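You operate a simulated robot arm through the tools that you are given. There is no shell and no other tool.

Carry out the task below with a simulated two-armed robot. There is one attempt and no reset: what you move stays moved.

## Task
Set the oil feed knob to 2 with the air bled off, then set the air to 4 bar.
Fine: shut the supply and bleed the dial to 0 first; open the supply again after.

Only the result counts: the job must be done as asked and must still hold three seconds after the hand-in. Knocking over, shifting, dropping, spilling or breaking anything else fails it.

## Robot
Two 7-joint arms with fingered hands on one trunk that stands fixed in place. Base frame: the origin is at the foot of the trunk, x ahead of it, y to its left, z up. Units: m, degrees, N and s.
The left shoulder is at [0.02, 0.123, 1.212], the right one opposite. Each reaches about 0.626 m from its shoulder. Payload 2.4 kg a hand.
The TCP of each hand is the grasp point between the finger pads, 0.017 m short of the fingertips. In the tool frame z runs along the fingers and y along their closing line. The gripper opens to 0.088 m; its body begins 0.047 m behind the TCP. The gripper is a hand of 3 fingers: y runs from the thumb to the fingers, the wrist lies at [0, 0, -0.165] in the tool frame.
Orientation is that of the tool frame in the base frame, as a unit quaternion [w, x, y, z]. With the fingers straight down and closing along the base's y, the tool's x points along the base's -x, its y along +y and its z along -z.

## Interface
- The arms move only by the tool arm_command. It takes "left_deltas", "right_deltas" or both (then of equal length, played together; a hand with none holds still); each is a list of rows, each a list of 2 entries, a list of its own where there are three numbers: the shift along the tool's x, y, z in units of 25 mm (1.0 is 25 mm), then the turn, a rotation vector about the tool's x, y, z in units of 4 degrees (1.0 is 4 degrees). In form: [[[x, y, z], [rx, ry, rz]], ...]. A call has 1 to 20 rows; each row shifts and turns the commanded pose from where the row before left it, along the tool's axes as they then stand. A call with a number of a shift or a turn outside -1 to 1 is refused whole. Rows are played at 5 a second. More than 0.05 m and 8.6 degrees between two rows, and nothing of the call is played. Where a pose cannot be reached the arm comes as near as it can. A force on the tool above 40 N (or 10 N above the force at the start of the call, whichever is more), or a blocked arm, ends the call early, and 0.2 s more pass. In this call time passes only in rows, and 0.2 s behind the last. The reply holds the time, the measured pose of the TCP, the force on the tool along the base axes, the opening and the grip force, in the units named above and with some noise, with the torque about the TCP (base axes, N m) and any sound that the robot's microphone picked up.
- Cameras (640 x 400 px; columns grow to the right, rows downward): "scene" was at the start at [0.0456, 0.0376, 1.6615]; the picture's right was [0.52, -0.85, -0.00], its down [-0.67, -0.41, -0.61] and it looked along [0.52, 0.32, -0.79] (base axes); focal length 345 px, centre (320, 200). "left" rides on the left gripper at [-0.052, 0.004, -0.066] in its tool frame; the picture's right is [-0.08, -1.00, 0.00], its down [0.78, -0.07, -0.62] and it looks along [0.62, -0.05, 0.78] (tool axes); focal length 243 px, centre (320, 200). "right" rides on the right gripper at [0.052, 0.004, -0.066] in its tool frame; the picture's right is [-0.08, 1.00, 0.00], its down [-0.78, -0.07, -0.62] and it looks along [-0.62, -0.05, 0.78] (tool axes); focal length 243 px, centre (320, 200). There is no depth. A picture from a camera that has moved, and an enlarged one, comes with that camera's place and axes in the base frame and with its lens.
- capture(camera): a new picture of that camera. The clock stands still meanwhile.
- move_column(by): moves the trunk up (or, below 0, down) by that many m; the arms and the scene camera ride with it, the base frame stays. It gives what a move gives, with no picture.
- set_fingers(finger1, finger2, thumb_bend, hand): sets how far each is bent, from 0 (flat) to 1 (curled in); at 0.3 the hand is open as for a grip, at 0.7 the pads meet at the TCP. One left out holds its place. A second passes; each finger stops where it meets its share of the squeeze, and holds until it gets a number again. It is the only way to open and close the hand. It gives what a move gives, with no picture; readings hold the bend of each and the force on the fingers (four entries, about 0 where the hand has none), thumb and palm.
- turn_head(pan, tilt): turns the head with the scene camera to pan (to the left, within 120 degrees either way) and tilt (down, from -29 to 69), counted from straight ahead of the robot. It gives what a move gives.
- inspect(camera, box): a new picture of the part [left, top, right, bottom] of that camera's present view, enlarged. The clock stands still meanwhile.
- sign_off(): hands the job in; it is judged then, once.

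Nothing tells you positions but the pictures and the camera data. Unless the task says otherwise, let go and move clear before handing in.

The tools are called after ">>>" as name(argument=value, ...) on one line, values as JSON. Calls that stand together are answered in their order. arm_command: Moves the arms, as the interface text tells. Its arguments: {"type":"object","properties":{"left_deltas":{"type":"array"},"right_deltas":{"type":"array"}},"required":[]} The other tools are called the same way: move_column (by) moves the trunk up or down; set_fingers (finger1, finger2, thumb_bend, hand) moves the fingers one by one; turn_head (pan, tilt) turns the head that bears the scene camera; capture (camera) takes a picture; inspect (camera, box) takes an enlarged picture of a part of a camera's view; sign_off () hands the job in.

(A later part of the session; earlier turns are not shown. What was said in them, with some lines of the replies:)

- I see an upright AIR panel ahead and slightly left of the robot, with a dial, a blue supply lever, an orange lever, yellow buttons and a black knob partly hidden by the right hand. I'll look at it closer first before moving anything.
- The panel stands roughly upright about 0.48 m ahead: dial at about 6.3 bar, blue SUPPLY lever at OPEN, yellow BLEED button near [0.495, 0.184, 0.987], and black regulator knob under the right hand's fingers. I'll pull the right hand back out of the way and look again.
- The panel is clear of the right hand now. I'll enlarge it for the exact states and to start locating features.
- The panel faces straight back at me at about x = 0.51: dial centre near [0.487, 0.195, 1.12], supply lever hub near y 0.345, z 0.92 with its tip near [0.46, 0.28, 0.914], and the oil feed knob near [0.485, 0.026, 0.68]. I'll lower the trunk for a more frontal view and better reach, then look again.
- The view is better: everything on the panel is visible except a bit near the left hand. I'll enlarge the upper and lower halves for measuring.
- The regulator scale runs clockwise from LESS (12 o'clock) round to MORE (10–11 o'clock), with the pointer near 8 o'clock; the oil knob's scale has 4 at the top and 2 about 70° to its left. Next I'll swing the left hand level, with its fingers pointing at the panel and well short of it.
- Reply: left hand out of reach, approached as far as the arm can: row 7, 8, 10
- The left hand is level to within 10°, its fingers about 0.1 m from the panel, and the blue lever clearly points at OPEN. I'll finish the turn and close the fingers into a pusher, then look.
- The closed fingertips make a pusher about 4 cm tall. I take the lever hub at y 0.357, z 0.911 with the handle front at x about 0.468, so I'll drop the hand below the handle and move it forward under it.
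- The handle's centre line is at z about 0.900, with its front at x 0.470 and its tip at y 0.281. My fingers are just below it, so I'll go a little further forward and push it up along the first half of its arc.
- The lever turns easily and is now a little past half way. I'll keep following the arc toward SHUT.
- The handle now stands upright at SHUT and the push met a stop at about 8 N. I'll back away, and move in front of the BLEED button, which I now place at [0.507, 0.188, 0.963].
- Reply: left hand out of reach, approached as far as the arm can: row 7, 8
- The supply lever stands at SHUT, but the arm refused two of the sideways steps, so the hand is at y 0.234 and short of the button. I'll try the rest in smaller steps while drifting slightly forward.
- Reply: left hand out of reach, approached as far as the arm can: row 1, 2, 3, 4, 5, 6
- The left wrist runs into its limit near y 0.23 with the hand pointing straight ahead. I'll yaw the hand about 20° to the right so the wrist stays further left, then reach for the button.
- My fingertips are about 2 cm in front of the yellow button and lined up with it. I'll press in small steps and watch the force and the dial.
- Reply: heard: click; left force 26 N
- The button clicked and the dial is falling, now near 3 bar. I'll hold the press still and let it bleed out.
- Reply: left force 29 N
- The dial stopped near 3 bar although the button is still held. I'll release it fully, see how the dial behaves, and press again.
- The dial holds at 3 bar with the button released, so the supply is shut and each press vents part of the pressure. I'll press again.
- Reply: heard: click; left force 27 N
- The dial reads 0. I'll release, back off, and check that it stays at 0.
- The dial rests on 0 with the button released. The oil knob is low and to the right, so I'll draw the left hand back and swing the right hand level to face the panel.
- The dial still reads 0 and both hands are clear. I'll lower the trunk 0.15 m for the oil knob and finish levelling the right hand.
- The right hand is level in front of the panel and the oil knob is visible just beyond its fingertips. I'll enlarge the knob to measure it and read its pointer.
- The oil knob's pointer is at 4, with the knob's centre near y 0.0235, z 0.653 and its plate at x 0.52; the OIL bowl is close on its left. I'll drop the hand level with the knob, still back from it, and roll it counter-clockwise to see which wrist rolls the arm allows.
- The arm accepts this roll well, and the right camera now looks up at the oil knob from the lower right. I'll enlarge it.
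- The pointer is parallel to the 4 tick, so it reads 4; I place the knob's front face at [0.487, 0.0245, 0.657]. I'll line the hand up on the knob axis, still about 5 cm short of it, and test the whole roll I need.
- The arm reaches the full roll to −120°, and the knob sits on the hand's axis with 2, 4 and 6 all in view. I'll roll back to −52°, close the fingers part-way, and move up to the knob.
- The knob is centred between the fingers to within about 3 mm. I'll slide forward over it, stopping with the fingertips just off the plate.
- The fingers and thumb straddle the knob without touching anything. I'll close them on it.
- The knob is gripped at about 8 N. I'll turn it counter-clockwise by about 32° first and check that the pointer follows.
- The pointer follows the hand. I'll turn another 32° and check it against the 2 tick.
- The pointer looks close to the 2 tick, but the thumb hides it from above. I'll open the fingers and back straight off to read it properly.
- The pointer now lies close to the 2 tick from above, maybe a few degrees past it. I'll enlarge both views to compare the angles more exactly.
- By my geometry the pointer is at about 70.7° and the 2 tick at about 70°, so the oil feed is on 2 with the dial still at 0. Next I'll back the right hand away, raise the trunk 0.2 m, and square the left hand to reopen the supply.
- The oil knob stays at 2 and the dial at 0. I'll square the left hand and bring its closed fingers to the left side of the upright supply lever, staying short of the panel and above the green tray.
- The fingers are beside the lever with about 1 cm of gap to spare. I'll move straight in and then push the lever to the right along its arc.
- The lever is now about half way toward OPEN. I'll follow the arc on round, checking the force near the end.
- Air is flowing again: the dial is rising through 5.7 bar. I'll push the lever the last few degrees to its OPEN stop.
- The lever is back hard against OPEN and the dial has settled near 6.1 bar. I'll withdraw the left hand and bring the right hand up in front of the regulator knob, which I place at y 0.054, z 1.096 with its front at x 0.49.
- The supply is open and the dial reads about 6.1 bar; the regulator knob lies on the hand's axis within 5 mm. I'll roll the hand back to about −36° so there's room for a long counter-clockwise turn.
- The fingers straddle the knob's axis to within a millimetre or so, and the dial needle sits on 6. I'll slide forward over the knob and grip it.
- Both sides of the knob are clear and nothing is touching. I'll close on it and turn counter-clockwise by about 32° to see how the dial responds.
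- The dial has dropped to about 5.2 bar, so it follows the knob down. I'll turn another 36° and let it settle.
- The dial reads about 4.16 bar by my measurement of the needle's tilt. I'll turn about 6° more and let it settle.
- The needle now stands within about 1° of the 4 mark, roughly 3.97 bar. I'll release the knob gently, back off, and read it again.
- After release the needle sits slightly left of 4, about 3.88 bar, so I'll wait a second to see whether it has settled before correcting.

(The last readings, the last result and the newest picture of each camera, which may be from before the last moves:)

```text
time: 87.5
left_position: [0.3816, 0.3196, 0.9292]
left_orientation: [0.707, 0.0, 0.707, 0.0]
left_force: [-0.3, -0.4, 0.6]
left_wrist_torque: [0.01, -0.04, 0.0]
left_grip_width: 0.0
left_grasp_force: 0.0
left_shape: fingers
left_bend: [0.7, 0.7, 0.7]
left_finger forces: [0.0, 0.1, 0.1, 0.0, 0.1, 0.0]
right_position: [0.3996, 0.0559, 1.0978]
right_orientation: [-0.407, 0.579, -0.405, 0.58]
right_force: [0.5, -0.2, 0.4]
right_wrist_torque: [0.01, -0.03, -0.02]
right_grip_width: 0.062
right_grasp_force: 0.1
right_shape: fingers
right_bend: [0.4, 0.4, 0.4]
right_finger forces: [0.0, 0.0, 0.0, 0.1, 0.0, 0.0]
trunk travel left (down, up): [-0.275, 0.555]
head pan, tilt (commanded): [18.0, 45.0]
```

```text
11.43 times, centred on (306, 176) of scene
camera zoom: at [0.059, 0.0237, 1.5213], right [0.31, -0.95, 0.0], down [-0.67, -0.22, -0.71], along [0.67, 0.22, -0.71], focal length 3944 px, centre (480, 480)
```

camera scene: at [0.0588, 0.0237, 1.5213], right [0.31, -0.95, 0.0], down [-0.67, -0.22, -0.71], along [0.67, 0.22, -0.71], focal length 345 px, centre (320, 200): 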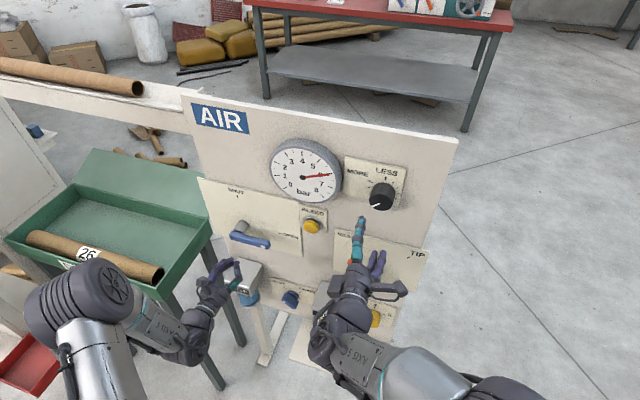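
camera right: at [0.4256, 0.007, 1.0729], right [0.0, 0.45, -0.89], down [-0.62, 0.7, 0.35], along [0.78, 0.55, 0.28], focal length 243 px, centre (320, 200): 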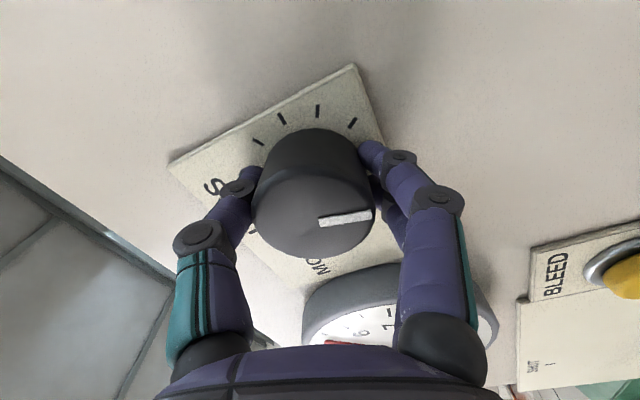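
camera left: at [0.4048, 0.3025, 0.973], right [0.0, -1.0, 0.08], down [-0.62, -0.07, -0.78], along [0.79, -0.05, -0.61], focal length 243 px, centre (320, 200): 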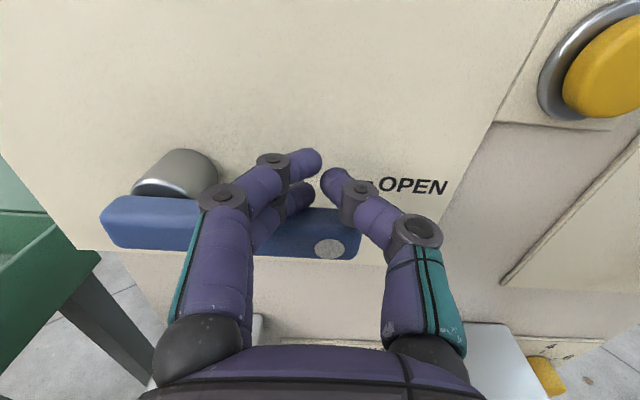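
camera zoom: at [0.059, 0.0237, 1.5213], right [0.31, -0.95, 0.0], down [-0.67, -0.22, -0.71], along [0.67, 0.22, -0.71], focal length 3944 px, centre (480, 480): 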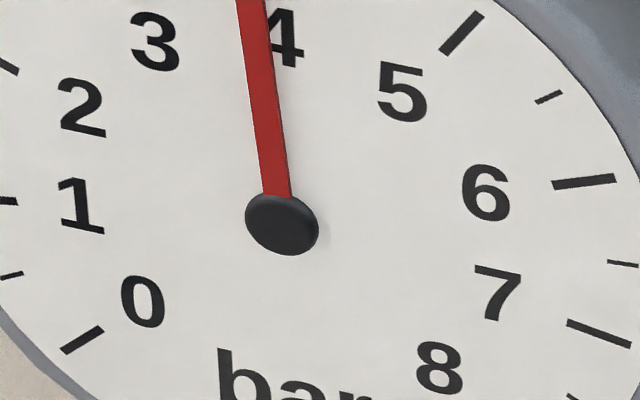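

The reading has settled at about 3.87 bar. I'll go back onto the knob at the same roll, grip it, and see what the grip alone does to the dial.

>>> arm_command(right_deltas=[[[0, 0, 0.8], [0, 0, 0]], [[0, 0, 0.8], [0, 0, 0]], [[0, 0, 0.8], [0, 0, 0]], [[0, 0, 0.8], [0, 0, 0]], [[0, 0, 0.5], [0, 0, 0]]])

>>> set_fingers(hand="right", finger1=0.6, finger2=0.6, thumb_bend=0.6)

>>> arm_command(right_deltas=[[[0, 0, 0], [0, 0, 0]], [[0, 0, 0], [0, 0, 0]], [[0, 0, 0], [0, 0, 0]], [[0, 0, 0], [0, 0, 0]], [[0, 0, 0], [0, 0, 0]]])

>>> inspect(camera="scene", box=[262, 132, 350, 187])

>>> capture(camera="right")

```text
time: 88.7
left_position: [0.3818, 0.3199, 0.9298]
left_orientation: [0.707, 0.0, 0.707, 0.0]
left_force: [0.3, -0.1, 0.4]
left_wrist_torque: [-0.03, 0.0, -0.03]
left_grip_width: 0.0
left_grasp_force: 0.1
left_shape: fingers
left_bend: [0.7, 0.7, 0.7]
left_finger forces: [0.0, 0.0, 0.1, 0.0, 0.1, 0.0]
right_position: [0.4921, 0.0541, 1.0969]
right_orientation: [-0.406, 0.579, -0.405, 0.58]
right_force: [-0.7, 1.0, 0.0]
right_wrist_torque: [0.07, 0.01, 0.03]
right_grip_width: 0.062
right_grasp_force: 0.1
right_shape: fingers
right_bend: [0.4, 0.4, 0.4]
right_finger forces: [0.1, 0.1, 0.0, 0.0, 0.0, 0.1]
trunk travel left (down, up): [-0.275, 0.555]
head pan, tilt (commanded): [18.0, 45.0]
```

```text
time: 89.7
left_position: [0.3823, 0.3191, 0.9301]
left_orientation: [0.707, 0.0, 0.707, 0.001]
left_force: [-0.6, 0.7, -0.1]
left_wrist_torque: [0.0, 0.01, 0.04]
left_grip_width: 0.0002
left_grasp_force: 0.1
left_shape: fingers
left_bend: [0.7, 0.7, 0.7]
left_finger forces: [0.0, 0.0, 0.0, 0.1, 0.0, 0.0]
right_position: [0.4917, 0.0546, 1.0963]
right_orientation: [-0.406, 0.579, -0.405, 0.58]
right_force: [0.9, 0.7, 2.5]
right_wrist_torque: [-0.02, -0.01, 0.0]
right_grip_width: 0.0338
right_grasp_force: 4.7
right_shape: fingers
right_bend: [0.55, 0.56, 0.54]
right_finger forces: [1.6, 1.2, 0.0, 0.0, 6.8, 0.1]
trunk travel left (down, up): [-0.275, 0.555]
head pan, tilt (commanded): [18.0, 45.0]
```

```text
time: 90.9
left_position: [0.3811, 0.3199, 0.9301]
left_orientation: [0.707, 0.0, 0.707, 0.0]
left_force: [0.2, -1.0, -0.5]
left_wrist_torque: [0.02, -0.02, 0.0]
left_grip_width: 0.0001
left_grasp_force: 0.1
left_shape: fingers
left_bend: [0.7, 0.7, 0.7]
left_finger forces: [0.0, 0.0, 0.0, 0.1, 0.0, 0.1]
right_position: [0.4921, 0.0555, 1.0966]
right_orientation: [-0.406, 0.579, -0.405, 0.58]
right_force: [1.3, 0.5, 3.4]
right_wrist_torque: [0.01, -0.03, -0.03]
right_grip_width: 0.0336
right_grasp_force: 4.3
right_shape: fingers
right_bend: [0.55, 0.56, 0.54]
right_finger forces: [1.6, 1.3, 0.0, 0.0, 6.9, 0.0]
trunk travel left (down, up): [-0.275, 0.555]
head pan, tilt (commanded): [18.0, 45.0]
```

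```text
7.27 times, centred on (306, 160) of scene
camera zoom: at [0.059, 0.0239, 1.5213], right [0.31, -0.95, 0.0], down [-0.67, -0.22, -0.71], along [0.67, 0.22, -0.71], focal length 2510 px, centre (422, 494)
```

zoom: 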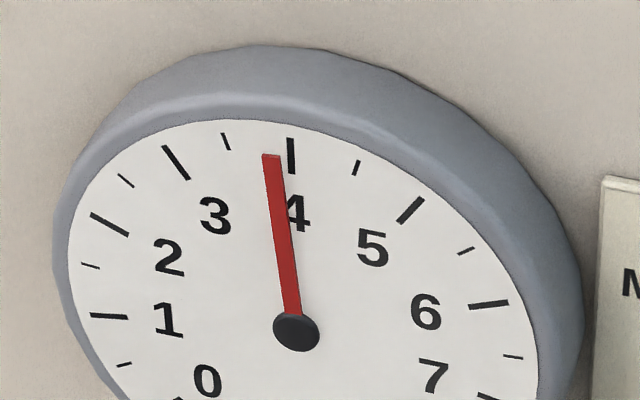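

```text
taken
camera right: at [0.4255, 0.0053, 1.1102], right [0.0, -0.26, -0.97], down [-0.62, 0.76, -0.21], along [0.78, 0.6, -0.16], focal length 243 px, centre (320, 200)
```

right: 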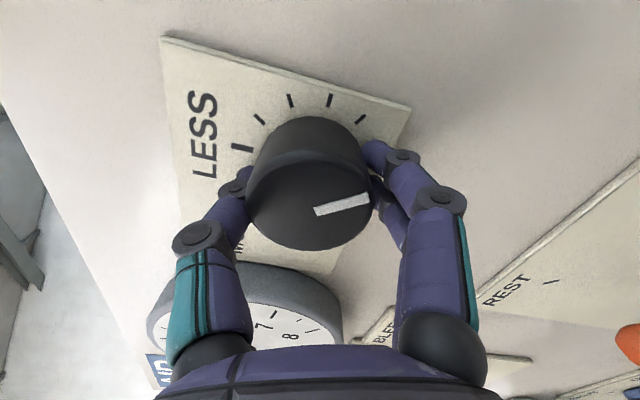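

Gripping left the reading unchanged. I'll turn about 5° clockwise toward MORE and wait for it to settle.

>>> arm_command(right_deltas=[[[0, 0, 0], [0, 0, 0.65]], [[0, 0, 0], [0, 0, 0.65]], [[0, 0, 0], [0, 0, 0]], [[0, 0, 0], [0, 0, 0]], [[0, 0, 0], [0, 0, 0]], [[0, 0, 0], [0, 0, 0]], [[0, 0, 0], [0, 0, 0]], [[0, 0, 0], [0, 0, 0]], [[0, 0, 0], [0, 0, 0]], [[0, 0, 0], [0, 0, 0]], [[0, 0, 0], [0, 0, 0]], [[0, 0, 0], [0, 0, 0]]])

>>> inspect(camera="scene", box=[262, 132, 350, 187])

```text
time: 93.5
left_position: [0.3812, 0.3195, 0.9298]
left_orientation: [0.707, 0.0, 0.707, 0.0]
left_force: [-0.9, -0.2, -0.2]
left_wrist_torque: [-0.01, 0.05, -0.03]
left_grip_width: 0.0
left_grasp_force: 0.1
left_shape: fingers
left_bend: [0.7, 0.7, 0.7]
left_finger forces: [0.0, 0.1, 0.0, 0.1, 0.0, 0.0]
right_position: [0.4926, 0.0547, 1.096]
right_orientation: [-0.431, 0.561, -0.43, 0.561]
right_force: [3.3, 2.5, 4.8]
right_wrist_torque: [0.0, -0.01, 0.06]
right_grip_width: 0.0338
right_grasp_force: 4.7
right_shape: fingers
right_bend: [0.56, 0.57, 0.54]
right_finger forces: [1.5, 1.2, 0.0, 0.0, 7.4, 0.0]
trunk travel left (down, up): [-0.275, 0.555]
head pan, tilt (commanded): [18.0, 45.0]
```

```text
7.27 times, centred on (306, 160) of scene
camera zoom: at [0.0592, 0.0242, 1.5213], right [0.31, -0.95, 0.0], down [-0.67, -0.22, -0.71], along [0.67, 0.22, -0.71], focal length 2510 px, centre (422, 494)
```

zoom: 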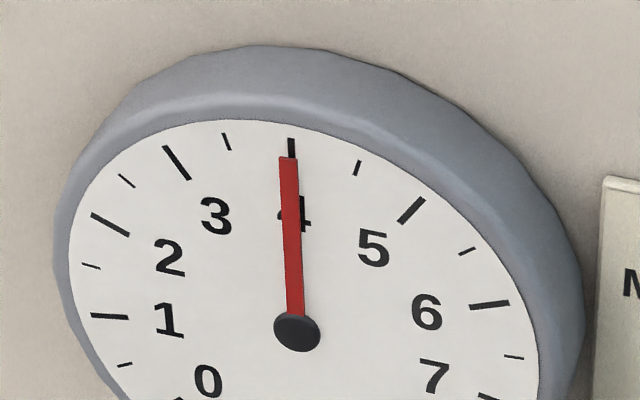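

The needle is now exactly vertical on 4.0 after two seconds of holding. I'll open the fingers gently, back off, and re-check.

>>> set_fingers(hand="right", finger1=0.48, finger2=0.48, thumb_bend=0.48)

>>> set_fingers(hand="right", finger1=0.38, finger2=0.38, thumb_bend=0.38)

>>> inspect(camera="scene", box=[262, 132, 350, 187])

```text
time: 94.5
left_position: [0.383, 0.3197, 0.931]
left_orientation: [0.707, 0.0, 0.707, 0.0]
left_force: [-0.4, -0.1, 0.2]
left_wrist_torque: [0.02, -0.01, 0.02]
left_grip_width: 0.0
left_grasp_force: 0.2
left_shape: fingers
left_bend: [0.7, 0.7, 0.7]
left_finger forces: [0.1, 0.0, 0.1, 0.0, 0.0, 0.0]
right_position: [0.4909, 0.0536, 1.0961]
right_orientation: [-0.432, 0.56, -0.431, 0.56]
right_force: [-0.4, 0.1, 0.2]
right_wrist_torque: [0.01, 0.01, -0.01]
right_grip_width: 0.0447
right_grasp_force: 0.2
right_shape: fingers
right_bend: [0.48, 0.48, 0.48]
right_finger forces: [0.0, 0.1, 0.1, 0.0, 0.0, 0.1]
trunk travel left (down, up): [-0.275, 0.555]
head pan, tilt (commanded): [18.0, 45.0]
```

```text
time: 95.5
left_position: [0.3815, 0.3199, 0.9304]
left_orientation: [0.707, 0.001, 0.707, 0.0]
left_force: [1.0, 0.7, 0.3]
left_wrist_torque: [-0.01, -0.04, 0.04]
left_grip_width: 0.0
left_grasp_force: 0.0
left_shape: fingers
left_bend: [0.7, 0.7, 0.7]
left_finger forces: [0.1, 0.0, 0.0, 0.0, 0.0, 0.0]
right_position: [0.4916, 0.0539, 1.0969]
right_orientation: [-0.431, 0.56, -0.432, 0.56]
right_force: [0.1, -0.4, -0.7]
right_wrist_torque: [-0.01, 0.03, 0.03]
right_grip_width: 0.0666
right_grasp_force: 0.0
right_shape: fingers
right_bend: [0.38, 0.38, 0.38]
right_finger forces: [0.1, 0.1, 0.0, 0.0, 0.1, 0.0]
trunk travel left (down, up): [-0.275, 0.555]
head pan, tilt (commanded): [18.0, 45.0]
```

```text
7.27 times, centred on (306, 160) of scene
camera zoom: at [0.059, 0.0237, 1.5213], right [0.31, -0.95, 0.0], down [-0.67, -0.22, -0.71], along [0.67, 0.22, -0.71], focal length 2510 px, centre (422, 494)
```

zoom: 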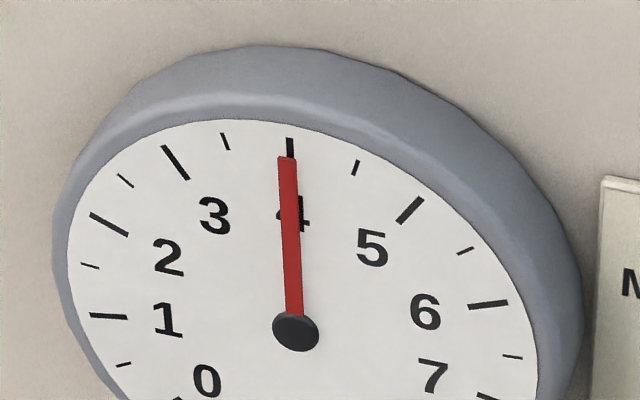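

The reading holds at 4.0 with the fingers open. I'll draw both hands well clear and check the whole panel once more.

>>> arm_command(right_deltas=[[[0, 0, -0.5], [0, 0, 0]], [[0, 0, -0.8], [0, 0, 0]], [[0, 0, -0.8], [0, 0, 0]], [[0, 0, -0.8], [0, 0, 0]], [[0, 0, -0.8], [0, 0, 0]], [[0.6, 0.5, -0.3], [0, 0, 0]], [[0.6, 0.5, 0], [0, 0, 0]], [[0.6, 0.5, 0], [0, 0, 0]], [[0.6, 0.5, 0], [0, 0, 0]]])

>>> arm_command(left_deltas=[[[0, 0, -0.5], [0, 0, 0]], [[0, 0, -0.5], [0, 0, 0]]])

>>> capture(camera="scene")

>>> inspect(camera="scene", box=[170, 110, 474, 300])

>>> inspect(camera="scene", box=[262, 132, 350, 187])

>>> inspect(camera="scene", box=[330, 290, 410, 340])

```text
time: 97.5
left_position: [0.3807, 0.3202, 0.9305]
left_orientation: [0.707, 0.001, 0.707, -0.001]
left_force: [0.3, 0.0, 0.9]
left_wrist_torque: [-0.01, 0.01, 0.05]
left_grip_width: 0.0
left_grasp_force: 0.0
left_shape: fingers
left_bend: [0.7, 0.7, 0.7]
left_finger forces: [0.1, 0.0, 0.1, 0.0, 0.1, 0.1]
right_position: [0.3923, -0.0165, 1.0632]
right_orientation: [-0.432, 0.561, -0.43, 0.56]
right_force: [0.1, 0.3, -0.5]
right_wrist_torque: [0.04, -0.02, 0.01]
right_grip_width: 0.0665
right_grasp_force: 0.1
right_shape: fingers
right_bend: [0.38, 0.38, 0.38]
right_finger forces: [0.0, 0.0, 0.0, 0.1, 0.0, 0.1]
trunk travel left (down, up): [-0.275, 0.555]
head pan, tilt (commanded): [18.0, 45.0]
```

```text
time: 98.1
left_position: [0.357, 0.32, 0.9288]
left_orientation: [0.707, 0.0, 0.707, 0.0]
left_force: [-1.2, -0.6, 0.5]
left_wrist_torque: [0.0, 0.0, 0.0]
left_grip_width: 0.0
left_grasp_force: 0.0
left_shape: fingers
left_bend: [0.7, 0.7, 0.7]
left_finger forces: [0.0, 0.1, 0.0, 0.0, 0.0, 0.1]
right_position: [0.3933, -0.0163, 1.063]
right_orientation: [-0.432, 0.56, -0.43, 0.561]
right_force: [0.1, 0.2, -0.2]
right_wrist_torque: [0.01, 0.01, -0.03]
right_grip_width: 0.0666
right_grasp_force: 0.0
right_shape: fingers
right_bend: [0.38, 0.38, 0.38]
right_finger forces: [0.1, 0.0, 0.1, 0.0, 0.0, 0.0]
trunk travel left (down, up): [-0.275, 0.555]
head pan, tilt (commanded): [18.0, 45.0]
```

```text
taken
camera scene: at [0.0589, 0.0237, 1.5213], right [0.31, -0.95, 0.0], down [-0.67, -0.22, -0.71], along [0.67, 0.22, -0.71], focal length 345 px, centre (320, 200)
```

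scene: 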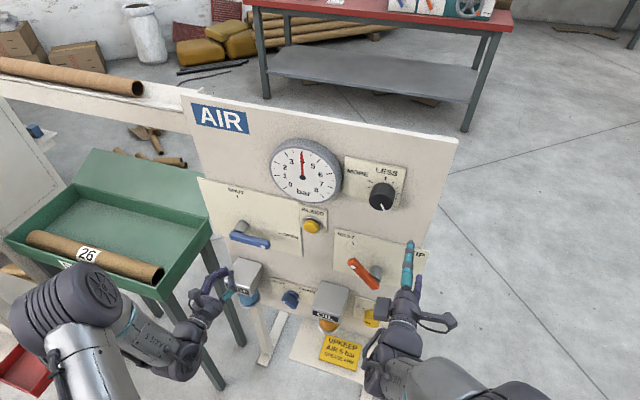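

```text
2.11 times, centred on (322, 205) of scene
camera zoom: at [0.0589, 0.0237, 1.5213], right [0.31, -0.95, 0.0], down [-0.67, -0.22, -0.71], along [0.67, 0.22, -0.71], focal length 726 px, centre (316, 190)
```

zoom: 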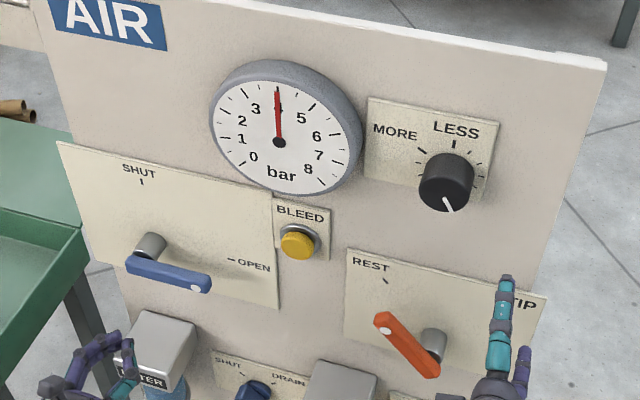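

```text
7.27 times, centred on (306, 160) of scene
camera zoom: at [0.0589, 0.0237, 1.5213], right [0.31, -0.95, 0.0], down [-0.67, -0.22, -0.71], along [0.67, 0.22, -0.71], focal length 2510 px, centre (422, 494)
```

zoom: 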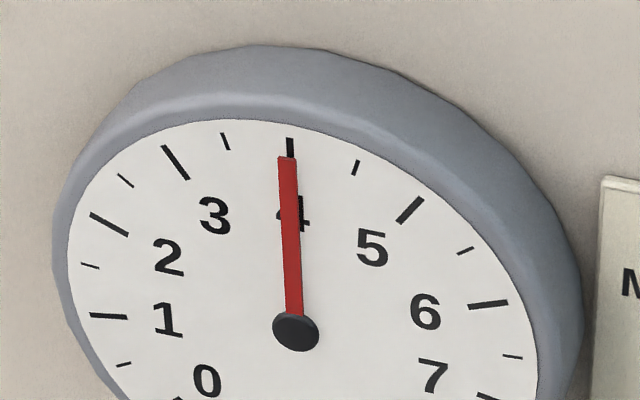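

```text
8.00 times, centred on (370, 315) of scene
camera zoom: at [0.0589, 0.0237, 1.5213], right [0.31, -0.95, 0.0], down [-0.67, -0.22, -0.71], along [0.67, 0.22, -0.71], focal length 2760 px, centre (-80, -720)
```

zoom: 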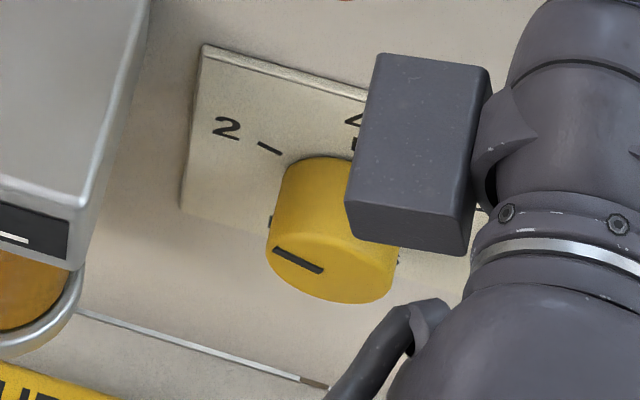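

The dial stays at 4.0, the lever is at OPEN, and the orange and drain handles are untouched. I'll take one closer look at the oil pointer against its 2 tick before handing in.

>>> inspect(camera="scene", box=[352, 300, 384, 320])

>>> inspect(camera="scene", box=[352, 312, 384, 332])

```text
16.00 times, centred on (368, 310) of scene
camera zoom: at [0.0589, 0.0237, 1.5213], right [0.31, -0.95, 0.0], down [-0.67, -0.22, -0.71], along [0.67, 0.22, -0.71], focal length 5521 px, centre (-448, -1560)
```

zoom: 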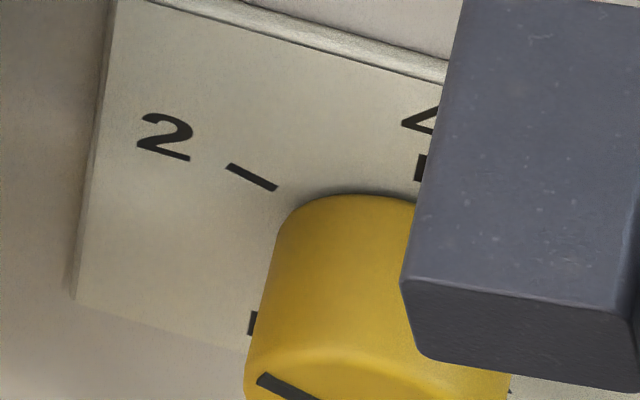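

```text
16.00 times, centred on (368, 322) of scene
camera zoom: at [0.0589, 0.0237, 1.5213], right [0.31, -0.95, 0.0], down [-0.67, -0.22, -0.71], along [0.67, 0.22, -0.71], focal length 5521 px, centre (-448, -1752)
```

zoom: 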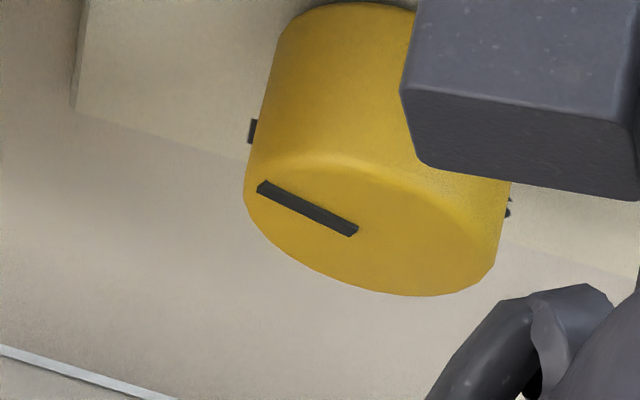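

The oil pointer measures about 71°, against about 70° for the 2 tick. The dial holds at 4.0 bar, the supply is open, the bleed button is out, and both hands are clear, so I'm handing in.

>>> sign_off()

```text
The job is handed in.
```

The oil feed knob is on 2 and the air is at 4 bar. I've handed the job in; no verdict came back.

1. **Supply shut and bled:** I pushed the blue lever to SHUT and pressed BLEED twice. The dial fell to 0 and stayed there with the button released.
2. **Oil feed:** I turned the knob from 4 to 2 while the dial read 0. From the pictures, the pointer is within about 1° of the 2 mark.
3. **Air:** I reopened the supply to its stop and turned the regulator down. The first setting came out slightly low, at about 3.9 bar, so I corrected it. The dial then read 4.0 bar and held there for about four seconds after I let go of the knob.

I did not touch the orange TIP/REST lever, the filter drain or anything else. Both hands were empty and clear of the panel at hand-in.
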